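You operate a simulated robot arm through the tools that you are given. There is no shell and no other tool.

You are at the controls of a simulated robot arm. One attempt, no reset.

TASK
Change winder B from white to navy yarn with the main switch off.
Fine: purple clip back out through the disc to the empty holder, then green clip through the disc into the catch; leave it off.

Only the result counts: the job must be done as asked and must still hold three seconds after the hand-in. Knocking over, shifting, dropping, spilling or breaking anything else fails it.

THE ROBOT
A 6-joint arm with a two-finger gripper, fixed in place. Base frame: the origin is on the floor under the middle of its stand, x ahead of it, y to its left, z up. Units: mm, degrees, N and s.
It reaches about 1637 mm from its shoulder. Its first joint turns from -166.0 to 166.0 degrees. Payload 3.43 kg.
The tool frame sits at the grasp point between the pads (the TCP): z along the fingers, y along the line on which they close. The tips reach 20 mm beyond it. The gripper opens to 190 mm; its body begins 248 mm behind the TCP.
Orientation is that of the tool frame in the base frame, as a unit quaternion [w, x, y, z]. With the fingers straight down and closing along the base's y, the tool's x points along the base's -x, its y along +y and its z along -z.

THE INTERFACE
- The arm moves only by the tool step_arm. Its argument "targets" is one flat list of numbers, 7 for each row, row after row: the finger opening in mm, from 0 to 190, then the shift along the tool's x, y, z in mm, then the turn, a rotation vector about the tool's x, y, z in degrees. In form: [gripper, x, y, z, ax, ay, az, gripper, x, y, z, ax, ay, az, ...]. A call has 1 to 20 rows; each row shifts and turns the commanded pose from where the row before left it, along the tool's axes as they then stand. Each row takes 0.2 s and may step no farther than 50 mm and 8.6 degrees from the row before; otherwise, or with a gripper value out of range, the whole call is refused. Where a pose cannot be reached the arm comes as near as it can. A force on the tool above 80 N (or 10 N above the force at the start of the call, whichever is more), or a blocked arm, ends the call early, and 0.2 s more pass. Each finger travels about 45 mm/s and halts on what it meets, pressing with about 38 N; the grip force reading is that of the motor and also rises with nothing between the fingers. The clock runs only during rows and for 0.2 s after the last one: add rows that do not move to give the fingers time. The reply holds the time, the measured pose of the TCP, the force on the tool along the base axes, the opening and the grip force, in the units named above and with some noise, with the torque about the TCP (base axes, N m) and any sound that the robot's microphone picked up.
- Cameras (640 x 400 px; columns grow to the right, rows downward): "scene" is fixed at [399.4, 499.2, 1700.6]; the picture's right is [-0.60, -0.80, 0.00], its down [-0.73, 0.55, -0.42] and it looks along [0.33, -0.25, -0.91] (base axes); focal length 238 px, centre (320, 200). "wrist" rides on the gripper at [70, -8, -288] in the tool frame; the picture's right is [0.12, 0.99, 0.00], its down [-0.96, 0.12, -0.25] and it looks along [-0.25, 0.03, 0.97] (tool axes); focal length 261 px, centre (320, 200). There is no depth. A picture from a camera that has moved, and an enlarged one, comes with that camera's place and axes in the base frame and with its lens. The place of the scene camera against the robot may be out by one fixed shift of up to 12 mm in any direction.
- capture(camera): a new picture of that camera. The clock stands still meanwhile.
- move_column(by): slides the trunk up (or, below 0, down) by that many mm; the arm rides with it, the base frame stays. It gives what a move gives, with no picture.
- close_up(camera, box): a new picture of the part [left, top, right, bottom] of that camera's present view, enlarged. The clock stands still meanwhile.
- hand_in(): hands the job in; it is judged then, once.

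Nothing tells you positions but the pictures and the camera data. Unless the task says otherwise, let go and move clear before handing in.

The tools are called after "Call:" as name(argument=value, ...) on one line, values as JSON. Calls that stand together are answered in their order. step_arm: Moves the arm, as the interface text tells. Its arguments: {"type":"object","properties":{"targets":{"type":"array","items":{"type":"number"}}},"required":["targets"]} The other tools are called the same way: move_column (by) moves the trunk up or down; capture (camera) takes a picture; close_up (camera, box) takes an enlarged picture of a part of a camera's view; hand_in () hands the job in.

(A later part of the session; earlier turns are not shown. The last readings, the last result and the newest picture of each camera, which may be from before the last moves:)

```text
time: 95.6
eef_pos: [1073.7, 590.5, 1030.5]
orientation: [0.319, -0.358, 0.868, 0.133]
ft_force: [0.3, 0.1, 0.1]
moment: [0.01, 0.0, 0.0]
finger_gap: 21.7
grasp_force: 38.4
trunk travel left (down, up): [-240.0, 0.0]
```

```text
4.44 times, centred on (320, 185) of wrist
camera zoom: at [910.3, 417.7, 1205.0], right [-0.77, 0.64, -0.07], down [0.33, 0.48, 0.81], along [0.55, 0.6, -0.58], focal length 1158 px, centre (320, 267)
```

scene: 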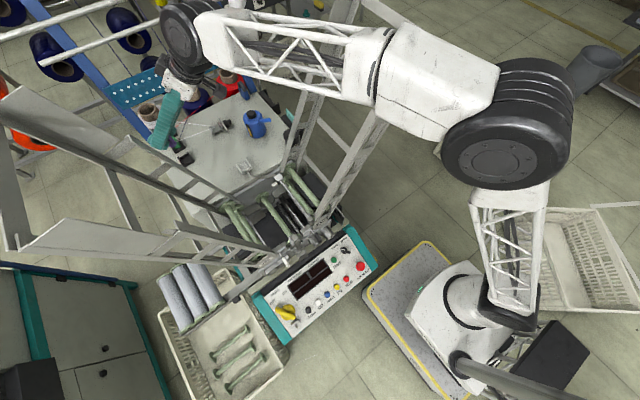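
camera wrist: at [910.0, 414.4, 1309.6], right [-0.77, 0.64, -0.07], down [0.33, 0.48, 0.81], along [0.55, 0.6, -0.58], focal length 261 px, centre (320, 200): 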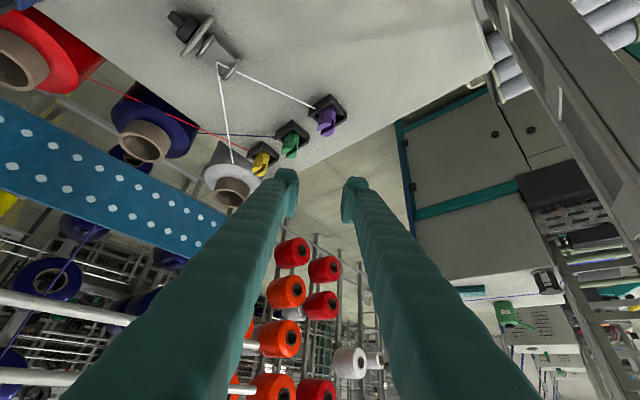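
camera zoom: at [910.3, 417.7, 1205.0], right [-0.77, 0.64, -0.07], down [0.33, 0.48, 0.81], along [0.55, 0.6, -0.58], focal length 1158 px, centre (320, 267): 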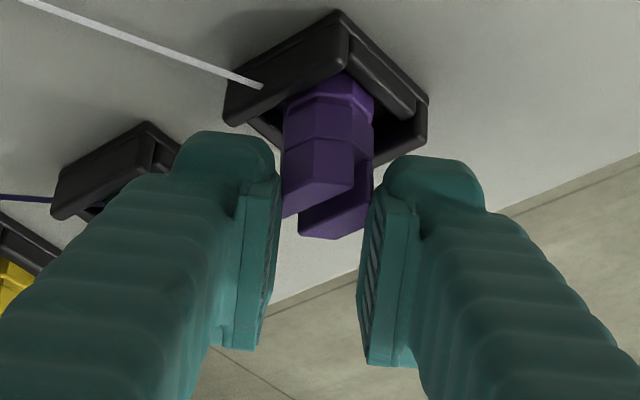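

Gripped. Now lift and carry it back around to in front of the disc (x≈1000) while returning to yaw 0.

Call:
step_arm(targets=[15, -6.45, 0, -7.65, 0, 0, 0, 15, -12.9, 0, -15.3, 0, 0, 0, 15, -19.4, 0, -22.9, 0, 0, 0, 15, -19.4, 0, -22.9, 0, 0, 0, 15, 14.86, -6.58, -12.54, 3.63, 0, 4.3, 15, 14.29, -8.45, -12.06, 3.63, 0, 4.3, 15, 13.59, -10.24, -11.47, 3.63, 0, 4.3, 15, 12.76, -11.94, -10.77, 3.63, 0, 4.3, 15, 11.8, -13.52, -9.97, 3.63, 0, 4.3, 15, 10.73, -14.97, -9.06, 3.63, 0, 4.3, 15, 9.57, -16.27, -8.08, 3.63, 0, 4.3, 15, 8.3, -17.42, -7.0, 3.63, 0, 4.3, 15, 0, 0, 0, 0, 0, 0])

Call:
close_up(camera="wrist", box=[200, 100, 440, 260])

Call:
close_up(camera="scene", box=[130, 90, 290, 190])

```text
time: 98.4
eef_pos: [998.7, 444.8, 1120.6]
orientation: [0.344, 0.001, 0.939, 0.002]
ft_force: [-0.4, -0.1, -0.7]
moment: [-0.05, -0.02, 0.05]
finger_gap: 21.0
grasp_force: 37.7
trunk travel left (down, up): [-240.0, 0.0]
```

```text
2.50 times, centred on (320, 180) of wrist
camera zoom: at [759.0, 439.0, 1295.2], right [-0.09, 0.99, -0.07], down [0.58, 0.11, 0.81], along [0.81, 0.03, -0.58], focal length 652 px, centre (320, 250)
```

zoom: 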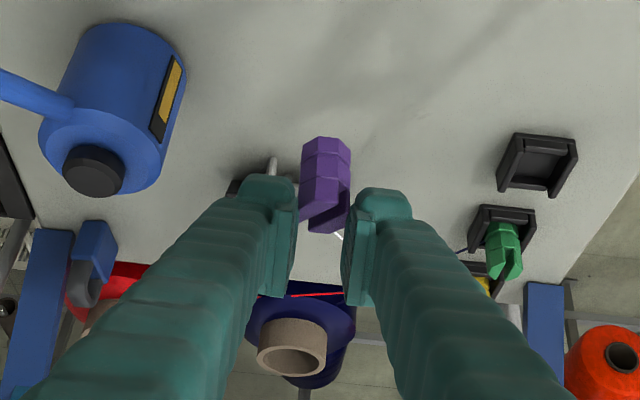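

```text
4.00 times, centred on (210, 140) of scene
camera zoom: at [399.4, 499.2, 1700.6], right [-0.6, -0.8, 0.0], down [-0.73, 0.55, -0.42], along [0.33, -0.25, -0.91], focal length 952 px, centre (760, 440)
```

zoom: 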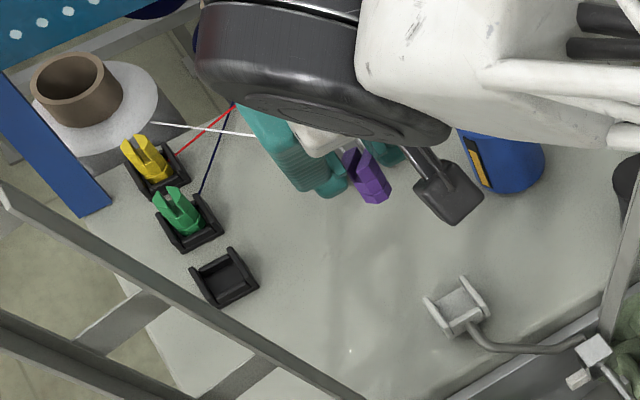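

In front of the disc now. Lowering to the channel height and lining up on y≈442.

Call:
step_arm(targets=[15, 23.1, -1.3, 27.3, 0, 0, 0, 15, 22.6, -1.3, 26.7, 0, 0, 0, 15, 0, 0, 0, 0, 0, 0, 15, -15.3, 0, 12.9, 0, 0, 0, 15, -15.3, 0, 12.9, 0, 0, 0, 15, -15.3, 0, 12.9, 0, 0, 0, 15, -15.3, 0, 12.9, 0, 0, 0, 15, 0, 0, 0, 0, 0, 0])

Call:
close_up(camera="wrist", box=[280, 130, 350, 180])

Call:
close_up(camera="scene", box=[200, 110, 250, 150])

```text
time: 100.2
eef_pos: [1079.5, 442.1, 1047.5]
orientation: [0.344, 0.001, 0.939, 0.002]
ft_force: [-0.3, -0.3, 0.1]
moment: [-0.04, -0.01, 0.0]
finger_gap: 21.5
grasp_force: 37.9
trunk travel left (down, up): [-240.0, 0.0]
```

```text
8.00 times, centred on (315, 155) of wrist
camera zoom: at [841.4, 435.6, 1222.5], right [-0.09, 0.99, -0.07], down [0.58, 0.11, 0.81], along [0.81, 0.03, -0.58], focal length 2085 px, centre (360, 560)
```

zoom: 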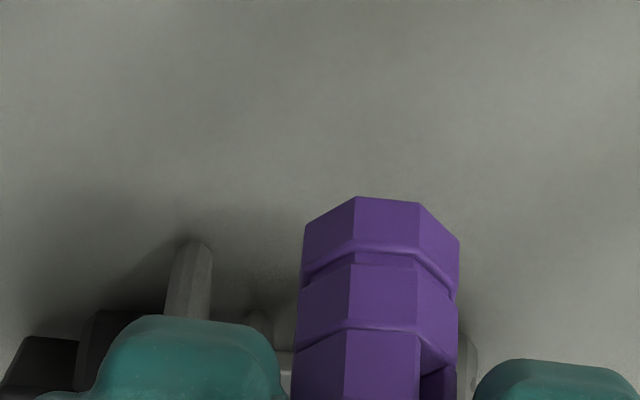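

```text
10.00 times, centred on (225, 130) of scene
camera zoom: at [399.4, 499.2, 1700.6], right [-0.6, -0.8, 0.0], down [-0.73, 0.55, -0.42], along [0.33, -0.25, -0.91], focal length 2379 px, centre (1270, 900)
```

zoom: 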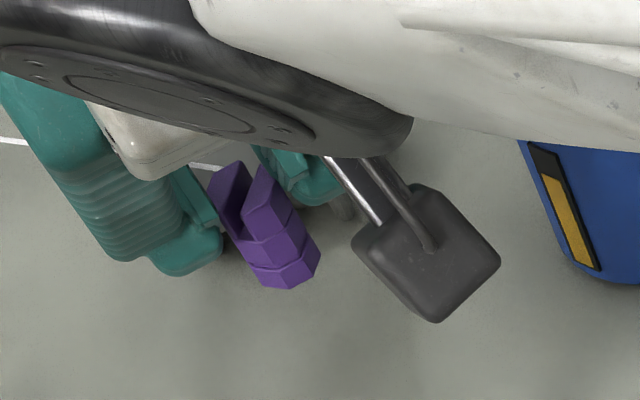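

Call:
step_arm(targets=[15, -11.5, 0, 9.7, 0, 0, 0, 15, 0, 0, 0, 0, 0, 0])

Call:
close_up(camera="wrist", box=[280, 130, 350, 180])

```text
time: 100.8
eef_pos: [1093.6, 442.8, 1047.7]
orientation: [0.342, 0.001, 0.94, 0.002]
ft_force: [0.3, 0.0, -0.2]
moment: [0.0, 0.02, -0.03]
finger_gap: 21.0
grasp_force: 37.8
trunk travel left (down, up): [-240.0, 0.0]
```

```text
8.00 times, centred on (315, 155) of wrist
camera zoom: at [855.4, 436.3, 1221.7], right [-0.09, 0.99, -0.07], down [0.58, 0.11, 0.81], along [0.81, 0.03, -0.58], focal length 2085 px, centre (360, 560)
```

zoom: 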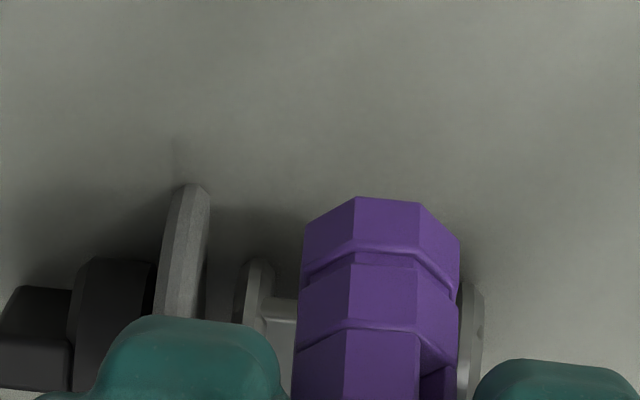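

The clip is centred in the channel (y≈444). Now one long uninterrupted pass out to x≈1235.

Call:
step_arm(targets=[15, -10.7, -0.4, 9.03, 0, 0, 0, 15, -10.7, 0, 9.03, 0, 0, 0, 15, -10.7, 0, 9.03, 0, 0, 0, 15, -10.7, 0, 9.03, 0, 0, 0, 15, -10.7, 0, 9.03, 0, 0, 0, 15, -10.7, 0, 9.03, 0, 0, 0, 15, -10.7, 0, 9.03, 0, 0, 0, 15, -10.7, 0, 9.03, 0, 0, 0, 15, -10.7, 0, 9.03, 0, 0, 0, 15, -10.7, 0, 9.03, 0, 0, 0, 15, 0, 0, 0, 0, 0, 0])

Call:
close_up(camera="wrist", box=[220, 60, 420, 200])

Call:
close_up(camera="scene", box=[130, 80, 270, 170])

```text
time: 103.2
eef_pos: [1234.4, 443.9, 1048.6]
orientation: [0.344, 0.001, 0.939, 0.002]
ft_force: [0.3, 0.1, -0.7]
moment: [0.04, 0.03, -0.01]
finger_gap: 21.4
grasp_force: 38.3
trunk travel left (down, up): [-240.0, 0.0]
```

```text
2.86 times, centred on (320, 130) of wrist
camera zoom: at [994.8, 436.7, 1222.6], right [-0.09, 0.99, -0.07], down [0.58, 0.11, 0.81], along [0.81, 0.03, -0.58], focal length 745 px, centre (320, 400)
```

zoom: 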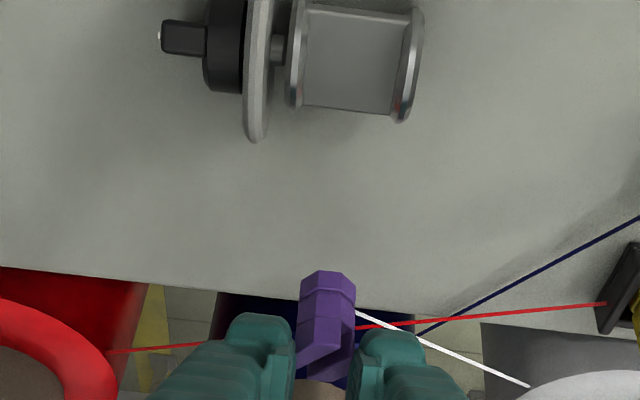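

```text
4.44 times, centred on (200, 125) of scene
camera zoom: at [399.4, 499.2, 1700.6], right [-0.6, -0.8, 0.0], down [-0.73, 0.55, -0.42], along [0.33, -0.25, -0.91], focal length 1057 px, centre (853, 533)
```

zoom: 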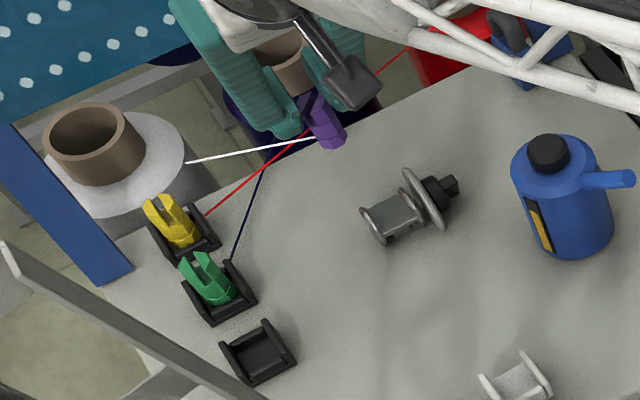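

The white yarn now runs straight from its cone to the purple clip, so the long uninterrupted pass is what counts. Next I'll carry purple high and around to the empty holder without going near the channel.

Call:
step_arm(targets=[15, -16.1, 0, -19.1, 0, 0, 0, 15, 12.16, 18.3, -16.8, -3.63, 0, -4.3, 15, 10.71, 20.18, -15.55, -3.63, 0, -4.3, 15, 9.13, 21.87, -14.21, -3.63, 0, -4.3, 15, 7.43, 23.35, -12.78, -3.63, 0, -4.3, 15, 5.64, 24.6, -11.26, -3.63, 0, -4.3, 15, 3.75, 25.62, -9.67, -3.63, 0, -4.3, 15, 1.8, 26.39, -8.02, -3.63, 0, -4.3, 15, -0.2, 26.9, -6.33, -3.63, 0, -4.3, 15, 0, 0, 0, 0, 0, 0, 15, 0, 0, 0, 0, 0, 0])

Call:
close_up(camera="wrist", box=[260, 80, 380, 200])

Call:
close_up(camera="scene", box=[130, 90, 270, 180])

```text
time: 105.6
eef_pos: [1075.3, 587.2, 1117.2]
orientation: [0.318, -0.359, 0.867, 0.134]
ft_force: [-1.2, 0.4, -0.1]
moment: [-0.01, 0.01, -0.01]
finger_gap: 21.1
grasp_force: 38.1
trunk travel left (down, up): [-240.0, 0.0]
```

```text
3.33 times, centred on (320, 140) of wrist
camera zoom: at [912.3, 414.2, 1291.8], right [-0.77, 0.64, -0.07], down [0.33, 0.48, 0.81], along [0.55, 0.6, -0.58], focal length 869 px, centre (320, 400)
```

zoom: 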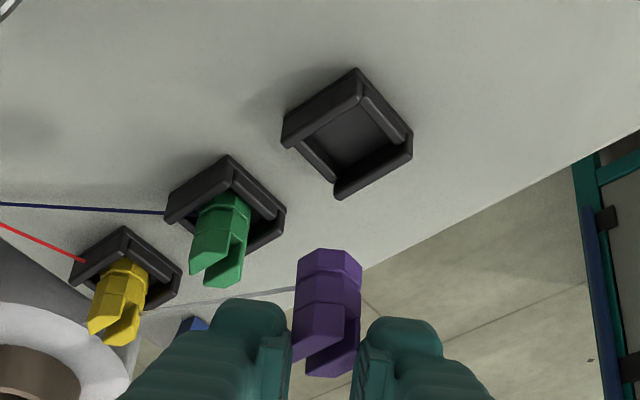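

```text
4.44 times, centred on (200, 135) of scene
camera zoom: at [399.4, 499.2, 1700.6], right [-0.6, -0.8, 0.0], down [-0.73, 0.55, -0.42], along [0.33, -0.25, -0.91], focal length 1057 px, centre (853, 489)
```

zoom: 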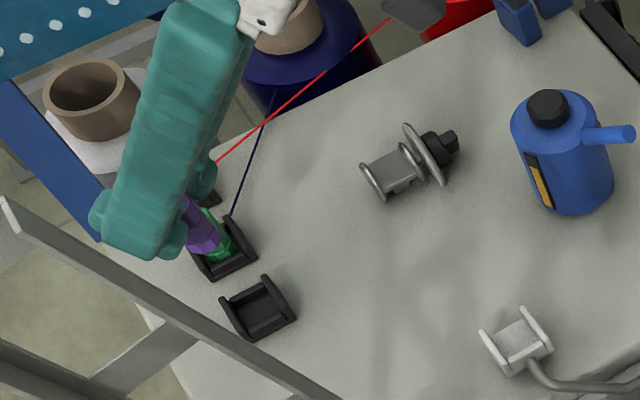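

Purple is above the holder with the route direct. I'll align to the earlier seated grip position (≈1074.2, 590.6) and descend to just above the walls.

Call:
step_arm(targets=[15, 21.05, 1.5, 26.05, 0, 0, 0, 15, 21.05, 1.5, 26.05, 0, 0, 0, 15, 0, 0, 0, 0, 0, 0, 15, 0, 0, 0, 0, 0, 0])

Call:
close_up(camera="wrist", box=[298, 125, 352, 165])

Call:
close_up(camera="scene", box=[174, 138, 198, 160])

```text
time: 106.6
eef_pos: [1072.0, 591.7, 1048.4]
orientation: [0.319, -0.358, 0.868, 0.133]
ft_force: [-0.1, 0.3, 0.8]
moment: [-0.02, -0.03, 0.0]
finger_gap: 21.3
grasp_force: 37.7
trunk travel left (down, up): [-240.0, 0.0]
```

```text
10.00 times, centred on (325, 145) of wrist
camera zoom: at [908.5, 418.9, 1222.8], right [-0.77, 0.64, -0.07], down [0.33, 0.48, 0.81], along [0.55, 0.6, -0.58], focal length 2606 px, centre (270, 750)
```

zoom: 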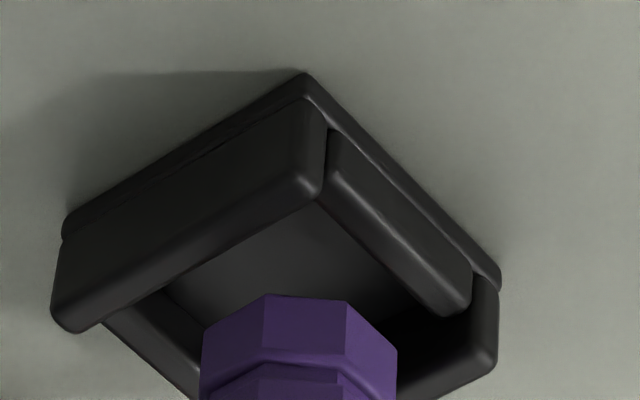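

```text
16.00 times, centred on (186, 149) of scene
camera zoom: at [399.4, 499.2, 1700.6], right [-0.6, -0.8, 0.0], down [-0.73, 0.55, -0.42], along [0.33, -0.25, -0.91], focal length 3806 px, centre (2464, 1016)
```

zoom: 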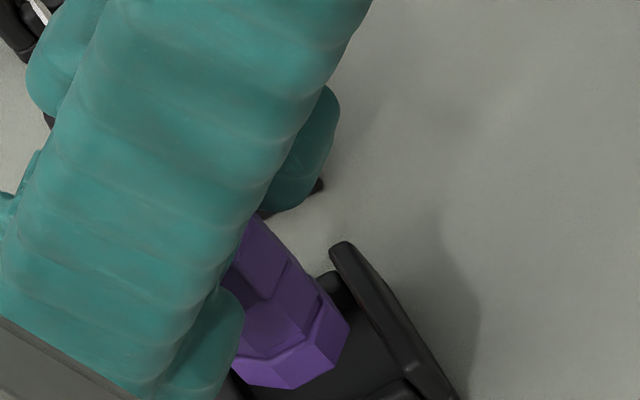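

Comparing with the seated grip reference, I need about -2.1 mm along the finger axis. Correcting, then lowering in steps with force checks.

Call:
step_arm(targets=[15, -0.46, -2.1, 0.39, 0, 0, 0, 15, 5.2, 0, 6.1, 0, 0, 0, 15, 0, 0, 0, 0, 0, 0])

Call:
step_arm(targets=[15, 1.94, 0, 2.29, 0, 0, 0, 15, 0, 0, 0, 0, 0, 0])

Call:
step_arm(targets=[15, 1.3, 0, 1.53, 0, 0, 0, 15, 0, 0, 0, 0, 0, 0])

```text
time: 107.4
eef_pos: [1074.2, 591.2, 1042.8]
orientation: [0.318, -0.358, 0.868, 0.133]
ft_force: [-0.3, -0.2, -0.5]
moment: [-0.01, 0.01, 0.02]
finger_gap: 21.4
grasp_force: 37.9
trunk travel left (down, up): [-240.0, 0.0]
```

```text
time: 108.0
eef_pos: [1075.0, 590.4, 1038.7]
orientation: [0.319, -0.358, 0.867, 0.133]
ft_force: [-0.1, -0.6, -0.3]
moment: [0.0, -0.01, 0.05]
finger_gap: 21.1
grasp_force: 38.2
trunk travel left (down, up): [-240.0, 0.0]
```

```text
time: 108.6
eef_pos: [1075.1, 591.1, 1035.6]
orientation: [0.319, -0.358, 0.867, 0.133]
ft_force: [-0.6, 0.3, -0.3]
moment: [0.01, 0.06, -0.01]
finger_gap: 21.3
grasp_force: 38.4
trunk travel left (down, up): [-240.0, 0.0]
```

No contact so far; it's going in cleanly. Continuing to the seat depth near z≈1030.5.

Call:
step_arm(targets=[15, 1.3, 0, 1.53, 0, 0, 0, 15, 0, 0, 0, 0, 0, 0])

Call:
step_arm(targets=[15, 1.3, 0, 1.53, 0, 0, 0, 15, 0, 0, 0, 0, 0, 0])

Call:
step_arm(targets=[15, 0.65, 0, 0.76, 0, 0, 0, 15, 0, 0, 0, 0, 0, 0])

```text
time: 109.2
eef_pos: [1075.3, 590.1, 1034.5]
orientation: [0.319, -0.357, 0.868, 0.132]
ft_force: [0.7, 0.7, -0.5]
moment: [-0.01, 0.0, -0.01]
finger_gap: 21.1
grasp_force: 37.8
trunk travel left (down, up): [-240.0, 0.0]
```

```text
time: 109.8
eef_pos: [1075.4, 590.0, 1032.0]
orientation: [0.319, -0.358, 0.867, 0.134]
ft_force: [0.5, 0.5, 1.6]
moment: [-0.07, -0.02, -0.01]
finger_gap: 21.2
grasp_force: 37.9
trunk travel left (down, up): [-240.0, 0.0]
```

```text
time: 110.4
eef_pos: [1073.8, 589.8, 1030.6]
orientation: [0.318, -0.358, 0.868, 0.134]
ft_force: [-1.0, 0.2, 0.4]
moment: [0.02, 0.01, 0.0]
finger_gap: 21.3
grasp_force: 38.0
trunk travel left (down, up): [-240.0, 0.0]
```

At seat depth with no side load. Releasing and backing straight up.

Call:
step_arm(targets=[30, 0, 0, 0, 0, 0, 0, 45, 0, 0, 0, 0, 0, 0, 50, 0, 0, 0, 0, 0, 0, 50, 0, 0, 0, 0, 0, 0, 50, -6.45, 0, -7.65, 0, 0, 0, 50, -12.9, 0, -15.3, 0, 0, 0, 50, -25.8, 0, -30.6, 0, 0, 0, 50, -19.4, 0, -22.9, 0, 0, 0, 50, 0, 0, 0, 0, 0, 0])

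Call:
close_up(camera="wrist", box=[220, 60, 380, 180])

Call:
close_up(camera="scene", box=[130, 90, 270, 180])

```text
time: 112.4
eef_pos: [1073.7, 588.7, 1131.9]
orientation: [0.318, -0.358, 0.867, 0.134]
ft_force: [0.7, 0.2, 0.2]
moment: [-0.01, 0.01, 0.01]
finger_gap: 49.9
grasp_force: 0.0
trunk travel left (down, up): [-240.0, 0.0]
```

```text
3.33 times, centred on (300, 120) of wrist
camera zoom: at [911.7, 415.2, 1306.2], right [-0.77, 0.64, -0.07], down [0.33, 0.48, 0.81], along [0.55, 0.6, -0.58], focal length 869 px, centre (387, 467)
```

zoom: 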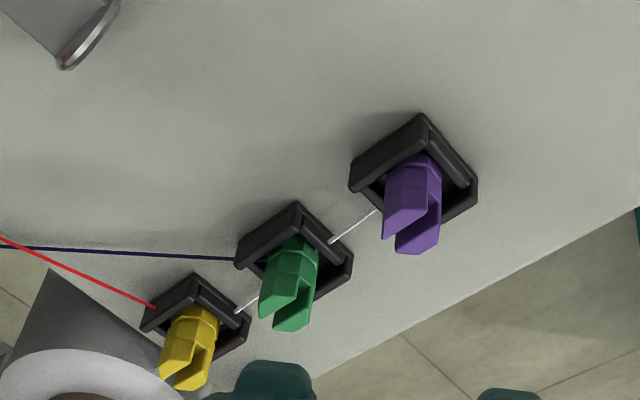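

```text
4.44 times, centred on (200, 135) of scene
camera zoom: at [399.4, 499.2, 1700.6], right [-0.6, -0.8, 0.0], down [-0.73, 0.55, -0.42], along [0.33, -0.25, -0.91], focal length 1057 px, centre (853, 489)
```

zoom: 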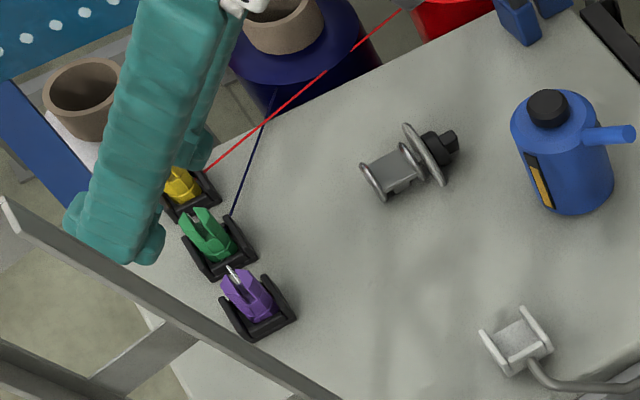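

Purple is properly parked and the white yarn is out of the disc. Next, the green clip, about 73 mm farther along x at (≈1147, 590).

Call:
step_arm(targets=[50, -3.2, -16.9, 23.3, 0, 0, 0, 50, -3.2, -16.9, 23.3, 0, 0, 0, 50, -3.2, -16.9, 23.3, 0, 0, 0, 50, 0, 0, 0, 0, 0, 0, 50, 0, 0, 0, 0, 0, 0])

Call:
capture(camera="wrist")

Call:
close_up(camera="wrist", box=[260, 110, 380, 200])

Call:
capture(camera="scene")

```text
time: 113.6
eef_pos: [1149.1, 591.3, 1084.5]
orientation: [0.319, -0.358, 0.867, 0.133]
ft_force: [0.0, 0.2, -0.5]
moment: [-0.01, -0.01, -0.01]
finger_gap: 50.0
grasp_force: 0.1
trunk travel left (down, up): [-240.0, 0.0]
```

```text
taken
camera wrist: at [985.6, 417.2, 1258.2], right [-0.77, 0.64, -0.07], down [0.33, 0.48, 0.81], along [0.55, 0.6, -0.58], focal length 261 px, centre (320, 200)
```

wrist: 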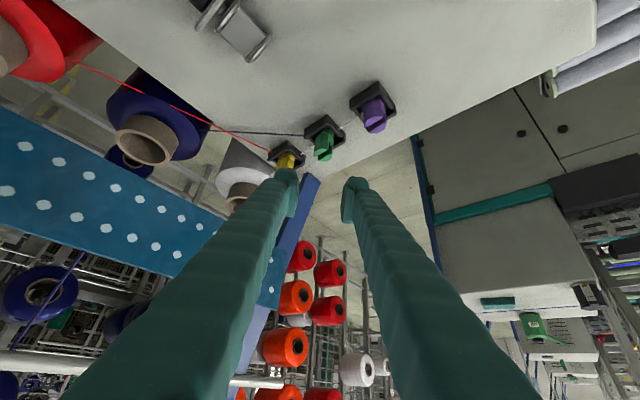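

```text
4.44 times, centred on (320, 155) of wrist
camera zoom: at [985.6, 417.2, 1258.2], right [-0.77, 0.64, -0.07], down [0.33, 0.48, 0.81], along [0.55, 0.6, -0.58], focal length 1158 px, centre (320, 400)
```

zoom: 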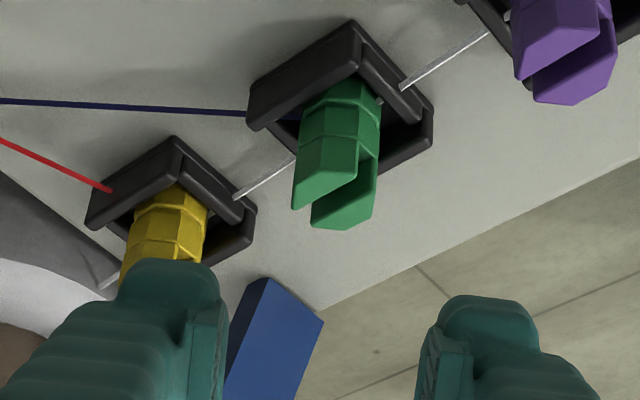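

```text
taken
```

scene: 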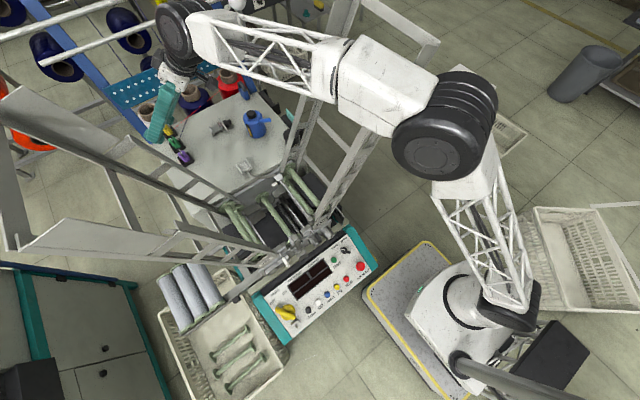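

Green is nicely lined up under the fingers. Descending to the same grip height as I used for purple in the holder (z≈1030.5).

Call:
step_arm(targets=[50, 16.9, -0.3, 21.1, 0, 0, 0, 50, 13.7, -0.3, 17.2, 0, 0, 0, 50, 0, 0, 0, 0, 0, 0])

Call:
close_up(camera="wrist", box=[260, 140, 380, 230])

```text
time: 114.4
eef_pos: [1149.8, 591.6, 1037.0]
orientation: [0.318, -0.358, 0.868, 0.132]
ft_force: [-0.1, 0.3, 0.0]
moment: [0.01, -0.01, -0.01]
finger_gap: 49.9
grasp_force: 0.0
trunk travel left (down, up): [-240.0, 0.0]
```

```text
4.44 times, centred on (320, 185) of wrist
camera zoom: at [986.9, 417.5, 1209.9], right [-0.77, 0.64, -0.07], down [0.33, 0.48, 0.81], along [0.55, 0.6, -0.58], focal length 1158 px, centre (320, 267)
```

zoom: 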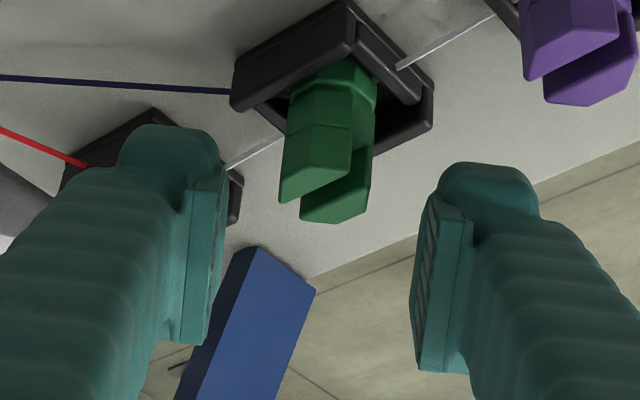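

Call:
step_arm(targets=[50, 4.2, 0.9, 4.96, 0, 0, 0, 50, 0, 0, 0, 0, 0, 0, 15, 0, 0, 0, 0, 0, 0, 15, 0, 0, 0, 0, 0, 0, 15, 0, 0, 0, 0, 0, 0, 15, 0, 0, 0, 0, 0, 0])

Call:
close_up(camera="wrist", box=[260, 140, 380, 230])

```text
time: 115.8
eef_pos: [1147.3, 591.3, 1030.4]
orientation: [0.318, -0.358, 0.868, 0.133]
ft_force: [0.8, 0.1, 1.8]
moment: [-0.06, 0.03, -0.01]
finger_gap: 21.3
grasp_force: 38.2
trunk travel left (down, up): [-240.0, 0.0]
```

```text
4.44 times, centred on (320, 185) of wrist
camera zoom: at [984.9, 418.8, 1203.9], right [-0.77, 0.64, -0.07], down [0.33, 0.48, 0.81], along [0.55, 0.6, -0.58], focal length 1158 px, centre (320, 267)
```

zoom: 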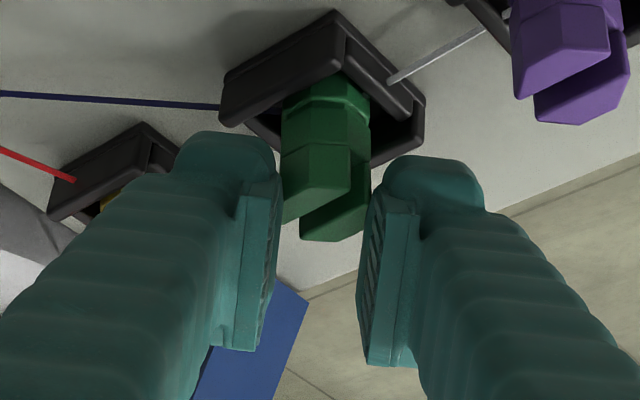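

Green is gripped identically. Now lift it and carry it round to behind the disc (x≈1234, y≈443), returning to yaw 0.

Call:
step_arm(targets=[15, -6.45, 0, -7.65, 0, 0, 0, 15, -12.9, 0, -15.3, 0, 0, 0, 15, -19.4, 0, -22.9, 0, 0, 0, 15, 5.33, -20.79, -2.01, 3.63, 0, 4.3, 15, 3.76, -21.21, -0.68, 3.63, 0, 4.3, 15, 2.16, -21.44, 0.66, 3.63, 0, 4.3, 15, 0.55, -21.46, 2.02, 3.63, 0, 4.3, 15, -1.05, -21.26, 3.38, 3.63, 0, 4.3, 15, -2.64, -20.86, 4.71, 3.63, 0, 4.3, 15, -4.18, -20.27, 6.02, 3.63, 0, 4.3, 15, -5.68, -19.48, 7.28, 3.63, 0, 4.3, 15, 0, 0, 0, 0, 0, 0, 15, 0, 0, 0, 0, 0, 0])

Call:
close_up(camera="wrist", box=[220, 60, 420, 200])

Call:
close_up(camera="scene", box=[130, 80, 270, 170])

```text
time: 118.6
eef_pos: [1234.3, 444.3, 1070.6]
orientation: [0.343, 0.002, 0.939, 0.001]
ft_force: [0.4, -0.2, 0.3]
moment: [0.01, 0.02, 0.0]
finger_gap: 21.5
grasp_force: 37.8
trunk travel left (down, up): [-240.0, 0.0]
```

```text
2.86 times, centred on (320, 130) of wrist
camera zoom: at [996.6, 437.9, 1245.1], right [-0.09, 0.99, -0.07], down [0.58, 0.11, 0.81], along [0.81, 0.03, -0.58], focal length 745 px, centre (320, 400)
```

zoom: 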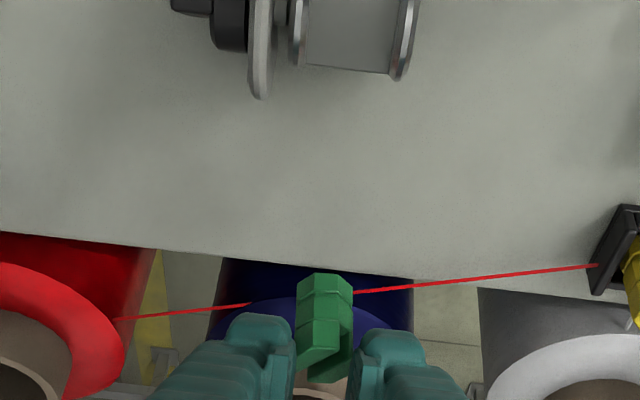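

```text
4.44 times, centred on (200, 125) of scene
camera zoom: at [399.4, 499.2, 1700.6], right [-0.6, -0.8, 0.0], down [-0.73, 0.55, -0.42], along [0.33, -0.25, -0.91], focal length 1057 px, centre (853, 533)
```

zoom: 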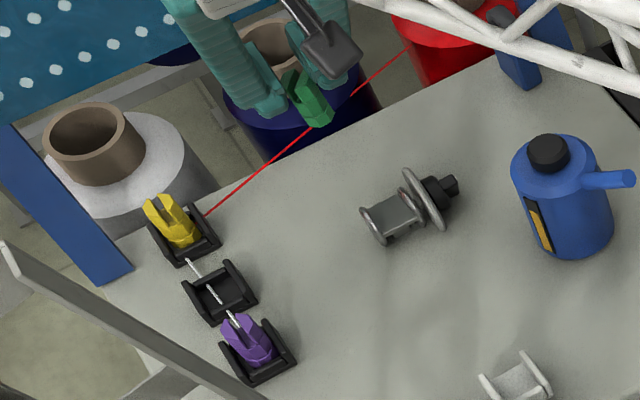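

Lowering green to channel height behind the disc, then approaching the channel mouth and checking alignment.

Call:
step_arm(targets=[15, 14.6, 0, 17.2, 0, 0, 0, 15, 0, 0, 0, 0, 0, 0, 15, 10.7, 0, -9.03, 0, 0, 0, 15, 10.7, 0, -9.03, 0, 0, 0, 15, 10.7, 0, -9.03, 0, 0, 0, 15, 0, 0, 0, 0, 0, 0])

Call:
close_up(camera="wrist", box=[260, 80, 380, 170])

Call:
close_up(camera="scene", box=[190, 90, 250, 140])

```text
time: 120.0
eef_pos: [1193.9, 444.7, 1048.1]
orientation: [0.344, 0.001, 0.939, 0.003]
ft_force: [-0.9, 0.4, -0.1]
moment: [0.01, 0.04, 0.01]
finger_gap: 21.1
grasp_force: 38.6
trunk travel left (down, up): [-240.0, 0.0]
```

```text
4.44 times, centred on (320, 125) of wrist
camera zoom: at [954.1, 438.1, 1222.4], right [-0.09, 0.99, -0.07], down [0.58, 0.11, 0.81], along [0.81, 0.03, -0.58], focal length 1158 px, centre (320, 533)
```

zoom: 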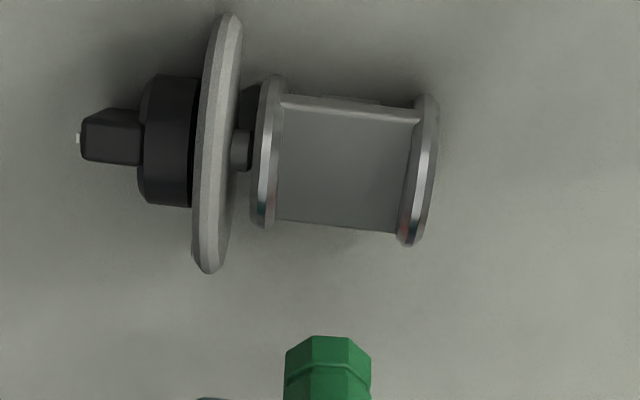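

```text
8.00 times, centred on (220, 115) of scene
camera zoom: at [399.4, 499.2, 1700.6], right [-0.6, -0.8, 0.0], down [-0.73, 0.55, -0.42], along [0.33, -0.25, -0.91], focal length 1903 px, centre (1120, 880)
```

zoom: 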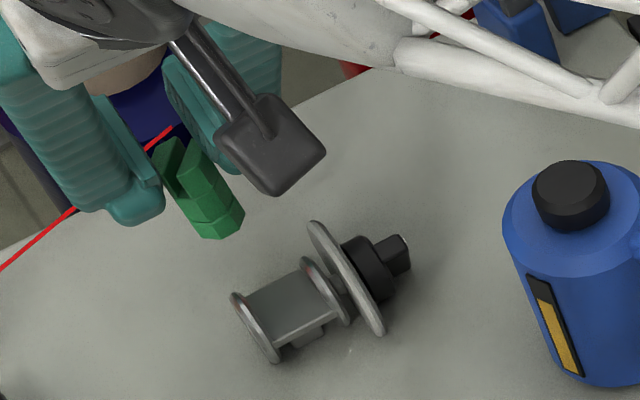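

The clip is about 1.8 mm too far +y relative to the channel centre; correcting, then one long uninterrupted pass toward the catch side.

Call:
step_arm(targets=[15, 0, -1.7, 0, 0, 0, 0, 15, 10.7, 0, -9.03, 0, 0, 0, 15, 0, 0, 0, 0, 0, 0])

Call:
close_up(camera="wrist", box=[260, 90, 380, 180])

```text
time: 120.8
eef_pos: [1179.3, 443.3, 1049.7]
orientation: [0.344, 0.002, 0.939, 0.002]
ft_force: [0.2, 0.2, 0.6]
moment: [0.05, 0.01, -0.02]
finger_gap: 21.2
grasp_force: 38.3
trunk travel left (down, up): [-240.0, 0.0]
```

```text
4.44 times, centred on (320, 135) of wrist
camera zoom: at [940.5, 436.9, 1224.6], right [-0.09, 0.99, -0.07], down [0.58, 0.11, 0.81], along [0.81, 0.03, -0.58], focal length 1158 px, centre (320, 489)
```

zoom: 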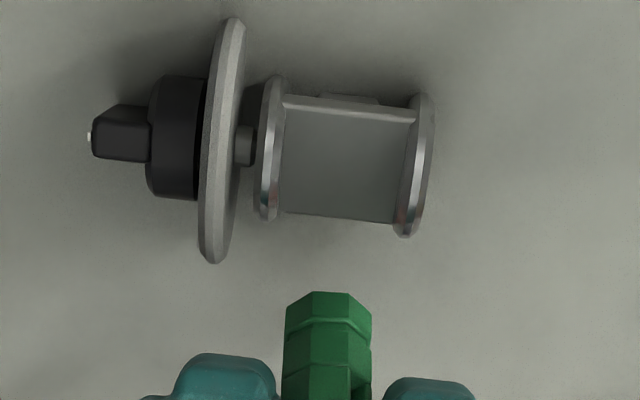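

Centred within half a millimetre. Running through to x≈1000 in one go.

Call:
step_arm(targets=[15, 10.7, -0.3, -9.03, 0, 0, 0, 15, 10.7, 0, -9.03, 0, 0, 0, 15, 10.7, 0, -9.03, 0, 0, 0, 15, 10.7, 0, -9.03, 0, 0, 0, 15, 10.7, 0, -9.03, 0, 0, 0, 15, 10.7, 0, -9.03, 0, 0, 0, 15, 10.7, 0, -9.03, 0, 0, 0, 15, 10.7, 0, -9.03, 0, 0, 0, 15, 10.7, 0, -9.03, 0, 0, 0, 15, 10.7, 0, -9.03, 0, 0, 0, 15, 10.7, 0, -9.03, 0, 0, 0, 15, 10.7, 0, -9.03, 0, 0, 0, 15, 10.7, 0, -9.03, 0, 0, 0, 15, 0, 0, 0, 0, 0, 0])

Call:
capture(camera="wrist")

Call:
close_up(camera="scene", box=[130, 80, 290, 190])

```text
time: 123.8
eef_pos: [998.7, 441.8, 1049.3]
orientation: [0.344, 0.001, 0.939, 0.002]
ft_force: [-0.1, -0.1, 0.1]
moment: [-0.01, -0.02, -0.02]
finger_gap: 21.1
grasp_force: 38.0
trunk travel left (down, up): [-240.0, 0.0]
```

```text
taken
camera wrist: at [759.5, 436.4, 1223.2], right [-0.09, 0.99, -0.07], down [0.58, 0.11, 0.81], along [0.81, 0.03, -0.58], focal length 261 px, centre (320, 200)
```

wrist: 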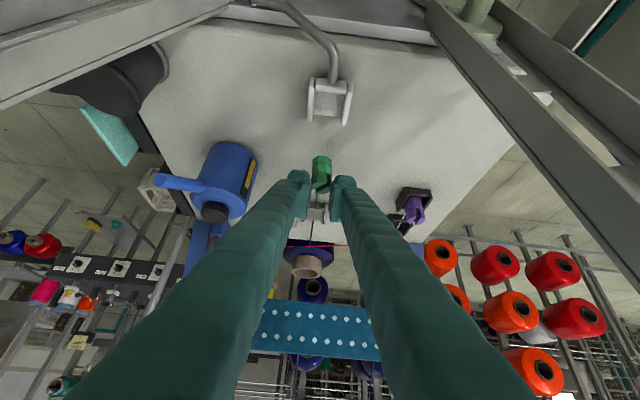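

```text
3.64 times, centred on (210, 135) of scene
camera zoom: at [399.4, 499.2, 1700.6], right [-0.6, -0.8, 0.0], down [-0.73, 0.55, -0.42], along [0.33, -0.25, -0.91], focal length 865 px, centre (720, 436)
```

zoom: 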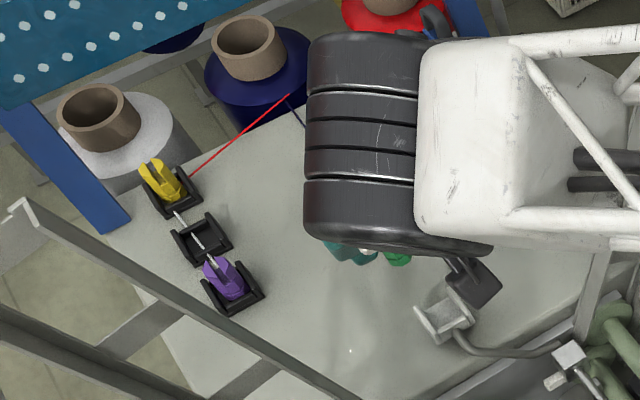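

Green is through to the catch side. I'll zoom in to verify that the navy yarn is now routed through the disc.

Call:
close_up(camera="wrist", box=[280, 140, 360, 260])

Call:
close_up(camera="scene", box=[190, 80, 240, 130])

```text
3.33 times, centred on (320, 200) of wrist
camera zoom: at [759.5, 436.4, 1223.2], right [-0.09, 0.99, -0.07], down [0.58, 0.11, 0.81], along [0.81, 0.03, -0.58], focal length 869 px, centre (320, 200)
```

zoom: 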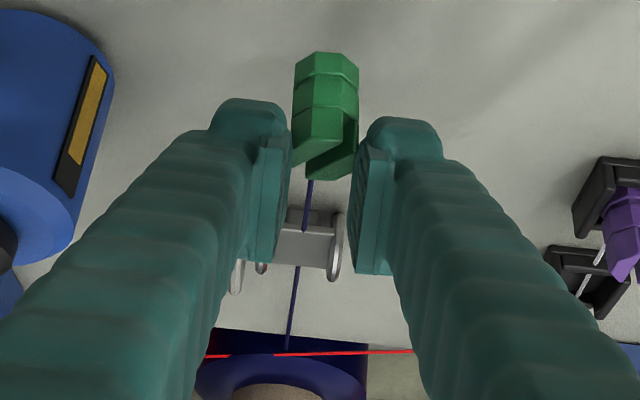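

```text
8.00 times, centred on (215, 105) of scene
camera zoom: at [399.4, 499.2, 1700.6], right [-0.6, -0.8, 0.0], down [-0.73, 0.55, -0.42], along [0.33, -0.25, -0.91], focal length 1903 px, centre (1160, 960)
```

zoom: 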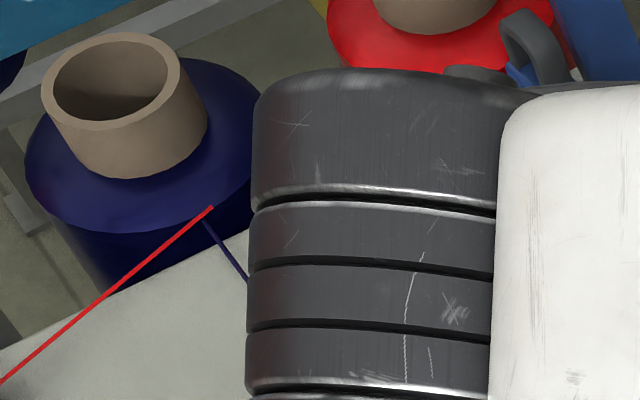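

Call:
close_up(camera="wrist", box=[300, 190, 340, 250])

```text
6.67 times, centred on (320, 220) of wrist
camera zoom: at [759.5, 436.4, 1223.2], right [-0.09, 0.99, -0.07], down [0.58, 0.11, 0.81], along [0.81, 0.03, -0.58], focal length 1738 px, centre (320, 67)
```

zoom: 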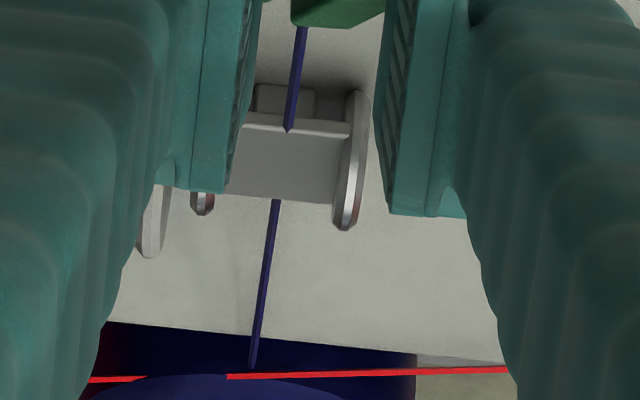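

The navy line passes under the channel plate in a straight line, so it isn't registered as threaded yet. I'll continue a bit farther in the same corridor toward the catch and look again.

Call:
step_arm(targets=[15, 10.7, 0, -9.03, 0, 0, 0, 15, 10.7, 0, -9.03, 0, 0, 0, 15, 0, 0, 0, 0, 0, 0])

Call:
close_up(camera="wrist", box=[290, 150, 350, 260])

```text
time: 124.6
eef_pos: [969.6, 441.6, 1048.8]
orientation: [0.344, 0.001, 0.939, 0.001]
ft_force: [0.4, 0.4, 0.4]
moment: [-0.01, 0.01, 0.0]
finger_gap: 21.0
grasp_force: 38.0
trunk travel left (down, up): [-240.0, 0.0]
```

```text
3.64 times, centred on (320, 205) of wrist
camera zoom: at [730.6, 434.9, 1223.0], right [-0.09, 0.99, -0.07], down [0.58, 0.11, 0.81], along [0.81, 0.03, -0.58], focal length 948 px, centre (320, 182)
```

zoom: 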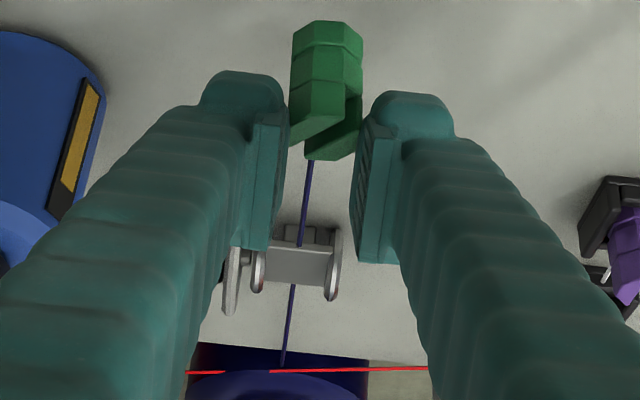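

Comparing numbers: the successful purple pass ran about 1.3 mm farther +y than all the unsuccessful ones and this green pass, so the lateral tolerance appears to be tight. I'll take green back over the top to the cone side and repeat with the same y and z as the successful pass.

Call:
step_arm(targets=[15, -13.3, 0, -15.7, 0, 0, 0, 15, -13.3, 0, -15.7, 0, 0, 0, 15, -33.6, 0.8, 28.4, 0, 0, 0, 15, -33.6, 0.7, 28.4, 0, 0, 0, 15, -33.6, 0, 28.4, 0, 0, 0, 15, -33.6, 0, 28.4, 0, 0, 0, 15, -33.6, 0, 28.4, 0, 0, 0, 15, -33.6, 0, 28.4, 0, 0, 0, 15, 0, 0, 0, 0, 0, 0, 15, 0, 0, 0, 0, 0, 0])

Call:
step_arm(targets=[15, 0, 0, 0, 0, 0, 0])

Call:
step_arm(targets=[15, 0, 0, 0, 0, 0, 0])

Call:
close_up(camera="scene", box=[130, 80, 270, 170])

```text
time: 126.8
eef_pos: [1234.7, 442.2, 1087.0]
orientation: [0.344, 0.001, 0.939, 0.003]
ft_force: [0.0, -0.3, -0.7]
moment: [-0.02, 0.01, 0.0]
finger_gap: 21.2
grasp_force: 37.9
trunk travel left (down, up): [-240.0, 0.0]
```

```text
time: 127.2
eef_pos: [1234.4, 443.9, 1087.3]
orientation: [0.344, 0.001, 0.939, 0.002]
ft_force: [0.6, -0.2, -0.3]
moment: [-0.01, 0.04, 0.01]
finger_gap: 21.1
grasp_force: 38.2
trunk travel left (down, up): [-240.0, 0.0]
```

```text
time: 127.6
eef_pos: [1235.5, 443.4, 1087.4]
orientation: [0.344, 0.002, 0.939, 0.002]
ft_force: [0.0, 0.3, 0.2]
moment: [0.0, 0.0, 0.01]
finger_gap: 21.0
grasp_force: 38.2
trunk travel left (down, up): [-240.0, 0.0]
```

```text
4.44 times, centred on (200, 125) of scene
camera zoom: at [399.4, 499.2, 1700.6], right [-0.6, -0.8, 0.0], down [-0.73, 0.55, -0.42], along [0.33, -0.25, -0.91], focal length 1057 px, centre (853, 533)
```

zoom: 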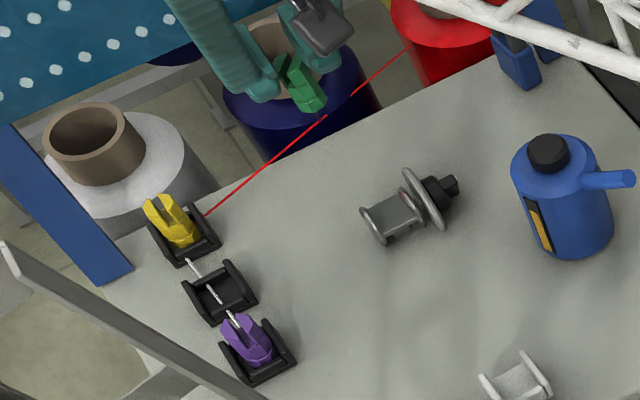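

Lowering to the exact height of the successful pass and fine-tuning y, taking a few readings to average out noise.

Call:
step_arm(targets=[15, 12.6, 0.6, 14.9, 0, 0, 0, 15, 12.6, 0, 14.9, 0, 0, 0, 15, 0, 0, 0, 0, 0, 0])

Call:
step_arm(targets=[15, 0, 0, 0, 0, 0, 0])

Call:
step_arm(targets=[15, 0, 0, 0, 0, 0, 0])

Call:
step_arm(targets=[15, 0, 0, 0, 0, 0, 0])

```text
time: 128.4
eef_pos: [1234.5, 443.8, 1050.3]
orientation: [0.343, 0.001, 0.939, 0.002]
ft_force: [-0.5, 0.5, 0.1]
moment: [0.0, -0.01, 0.0]
finger_gap: 21.1
grasp_force: 38.0
trunk travel left (down, up): [-240.0, 0.0]
```

```text
time: 128.8
eef_pos: [1235.9, 443.8, 1049.4]
orientation: [0.343, 0.001, 0.939, 0.002]
ft_force: [0.1, -0.2, 0.3]
moment: [0.0, -0.01, 0.0]
finger_gap: 21.5
grasp_force: 38.5
trunk travel left (down, up): [-240.0, 0.0]
```

```text
time: 129.2
eef_pos: [1234.4, 441.8, 1049.1]
orientation: [0.344, 0.002, 0.939, 0.002]
ft_force: [0.5, 0.2, 0.4]
moment: [0.01, 0.02, -0.01]
finger_gap: 21.0
grasp_force: 38.0
trunk travel left (down, up): [-240.0, 0.0]
```

```text
time: 129.6
eef_pos: [1234.4, 443.7, 1049.7]
orientation: [0.345, 0.001, 0.939, 0.002]
ft_force: [-0.4, 0.3, -0.3]
moment: [-0.03, 0.03, -0.01]
finger_gap: 21.2
grasp_force: 37.8
trunk travel left (down, up): [-240.0, 0.0]
```

Call:
step_arm(targets=[15, 0.97, 0.6, 1.14, 0, 0, 0, 15, -6.1, 0, 5.15, 0, 0, 0, 15, 0, 0, 0, 0, 0, 0, 15, 10.7, 0, -9.03, 0, 0, 0, 15, 10.7, 0, -9.03, 0, 0, 0, 15, 10.7, 0, -9.03, 0, 0, 0, 15, 10.7, 0, -9.03, 0, 0, 0, 15, 10.7, 0, -9.03, 0, 0, 0, 15, 0, 0, 0, 0, 0, 0])

Call:
close_up(camera="wrist", box=[280, 100, 350, 160])

Call:
step_arm(targets=[15, 0, 0, 0, 0, 0, 0])

```text
time: 131.6
eef_pos: [1170.9, 445.0, 1049.6]
orientation: [0.344, 0.0, 0.939, 0.003]
ft_force: [0.4, -0.5, -0.5]
moment: [0.02, 0.0, 0.01]
finger_gap: 21.2
grasp_force: 38.5
trunk travel left (down, up): [-240.0, 0.0]
```

```text
6.67 times, centred on (315, 130) of wrist
camera zoom: at [931.7, 438.4, 1224.4], right [-0.09, 0.99, -0.07], down [0.58, 0.11, 0.81], along [0.81, 0.03, -0.58], focal length 1738 px, centre (353, 667)
```

zoom: 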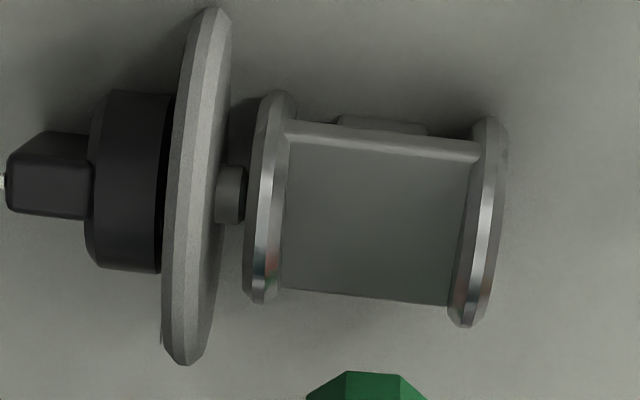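

```text
time: 132.0
eef_pos: [1172.6, 445.2, 1049.4]
orientation: [0.344, 0.002, 0.939, 0.002]
ft_force: [0.2, 0.1, 0.2]
moment: [0.01, 0.03, -0.01]
finger_gap: 21.0
grasp_force: 38.0
trunk travel left (down, up): [-240.0, 0.0]
```

Slight re-centring (-0.5 mm) and 1.3 mm lower to match the successful pass, then run through in one go.

Call:
step_arm(targets=[15, 0.84, -0.5, 0.99, 0, 0, 0, 15, 0, 0, 0, 0, 0, 0])

Call:
step_arm(targets=[15, 0, 0, 0, 0, 0, 0])

Call:
step_arm(targets=[15, 0, 0, 0, 0, 0, 0])

Call:
close_up(camera="wrist", box=[280, 110, 350, 170])

```text
time: 132.6
eef_pos: [1172.2, 444.1, 1048.8]
orientation: [0.343, 0.002, 0.939, 0.002]
ft_force: [-0.4, -0.5, 0.0]
moment: [0.02, 0.01, 0.03]
finger_gap: 21.4
grasp_force: 38.4
trunk travel left (down, up): [-240.0, 0.0]
```

```text
time: 133.0
eef_pos: [1170.4, 445.7, 1049.3]
orientation: [0.344, 0.002, 0.939, 0.002]
ft_force: [0.6, -0.2, -0.2]
moment: [0.0, 0.01, -0.04]
finger_gap: 21.5
grasp_force: 37.7
trunk travel left (down, up): [-240.0, 0.0]
```

```text
time: 133.4
eef_pos: [1171.4, 443.5, 1049.1]
orientation: [0.344, 0.002, 0.939, 0.002]
ft_force: [0.2, -0.5, 0.3]
moment: [0.01, -0.01, 0.02]
finger_gap: 21.3
grasp_force: 38.2
trunk travel left (down, up): [-240.0, 0.0]
```

```text
6.67 times, centred on (315, 140) of wrist
camera zoom: at [932.0, 437.6, 1222.7], right [-0.09, 0.99, -0.07], down [0.58, 0.11, 0.81], along [0.81, 0.03, -0.58], focal length 1738 px, centre (353, 600)
```

zoom: 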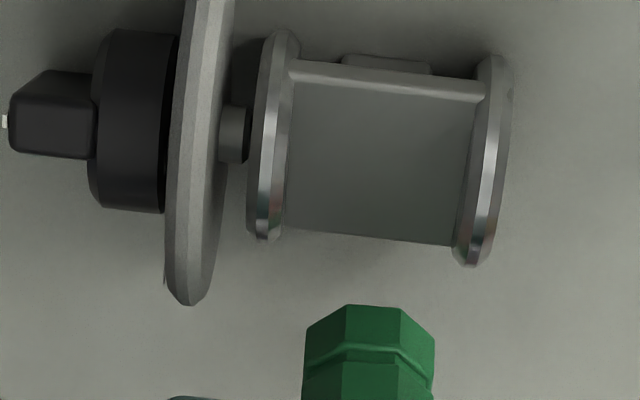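

I'll trim -1.0 mm in y and 0.9 mm in z to match the successful pass closely, then run through without stopping.

Call:
step_arm(targets=[15, 0.58, -1.0, 0.69, 0, 0, 0, 15, 0, 0, 0, 0, 0, 0, 15, 10.7, 0, -9.03, 0, 0, 0, 15, 10.7, 0, -9.03, 0, 0, 0, 15, 10.7, 0, -9.03, 0, 0, 0, 15, 10.7, 0, -9.03, 0, 0, 0, 15, 10.7, 0, -9.03, 0, 0, 0, 15, 10.7, 0, -9.03, 0, 0, 0, 15, 10.7, 0, -9.03, 0, 0, 0, 15, 10.7, 0, -9.03, 0, 0, 0, 15, 10.7, 0, -9.03, 0, 0, 0, 15, 10.7, 0, -9.03, 0, 0, 0, 15, 10.7, 0, -9.03, 0, 0, 0, 15, 10.7, 0, -9.03, 0, 0, 0, 15, 0, 0, 0, 0, 0, 0])

Call:
close_up(camera="wrist", box=[290, 150, 350, 260])

```text
time: 136.6
eef_pos: [1003.9, 442.7, 1048.3]
orientation: [0.344, 0.001, 0.939, 0.002]
ft_force: [0.3, -0.7, 0.0]
moment: [0.0, 0.02, -0.01]
finger_gap: 21.2
grasp_force: 38.3
trunk travel left (down, up): [-240.0, 0.0]
```

```text
3.64 times, centred on (320, 205) of wrist
camera zoom: at [764.7, 437.0, 1222.0], right [-0.09, 0.99, -0.07], down [0.58, 0.11, 0.81], along [0.81, 0.03, -0.58], focal length 948 px, centre (320, 182)
```

zoom: 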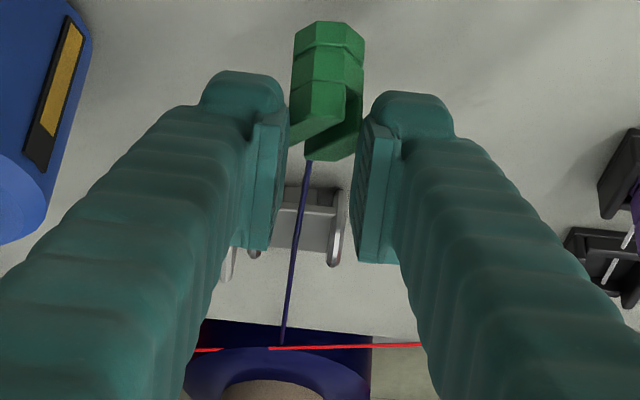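

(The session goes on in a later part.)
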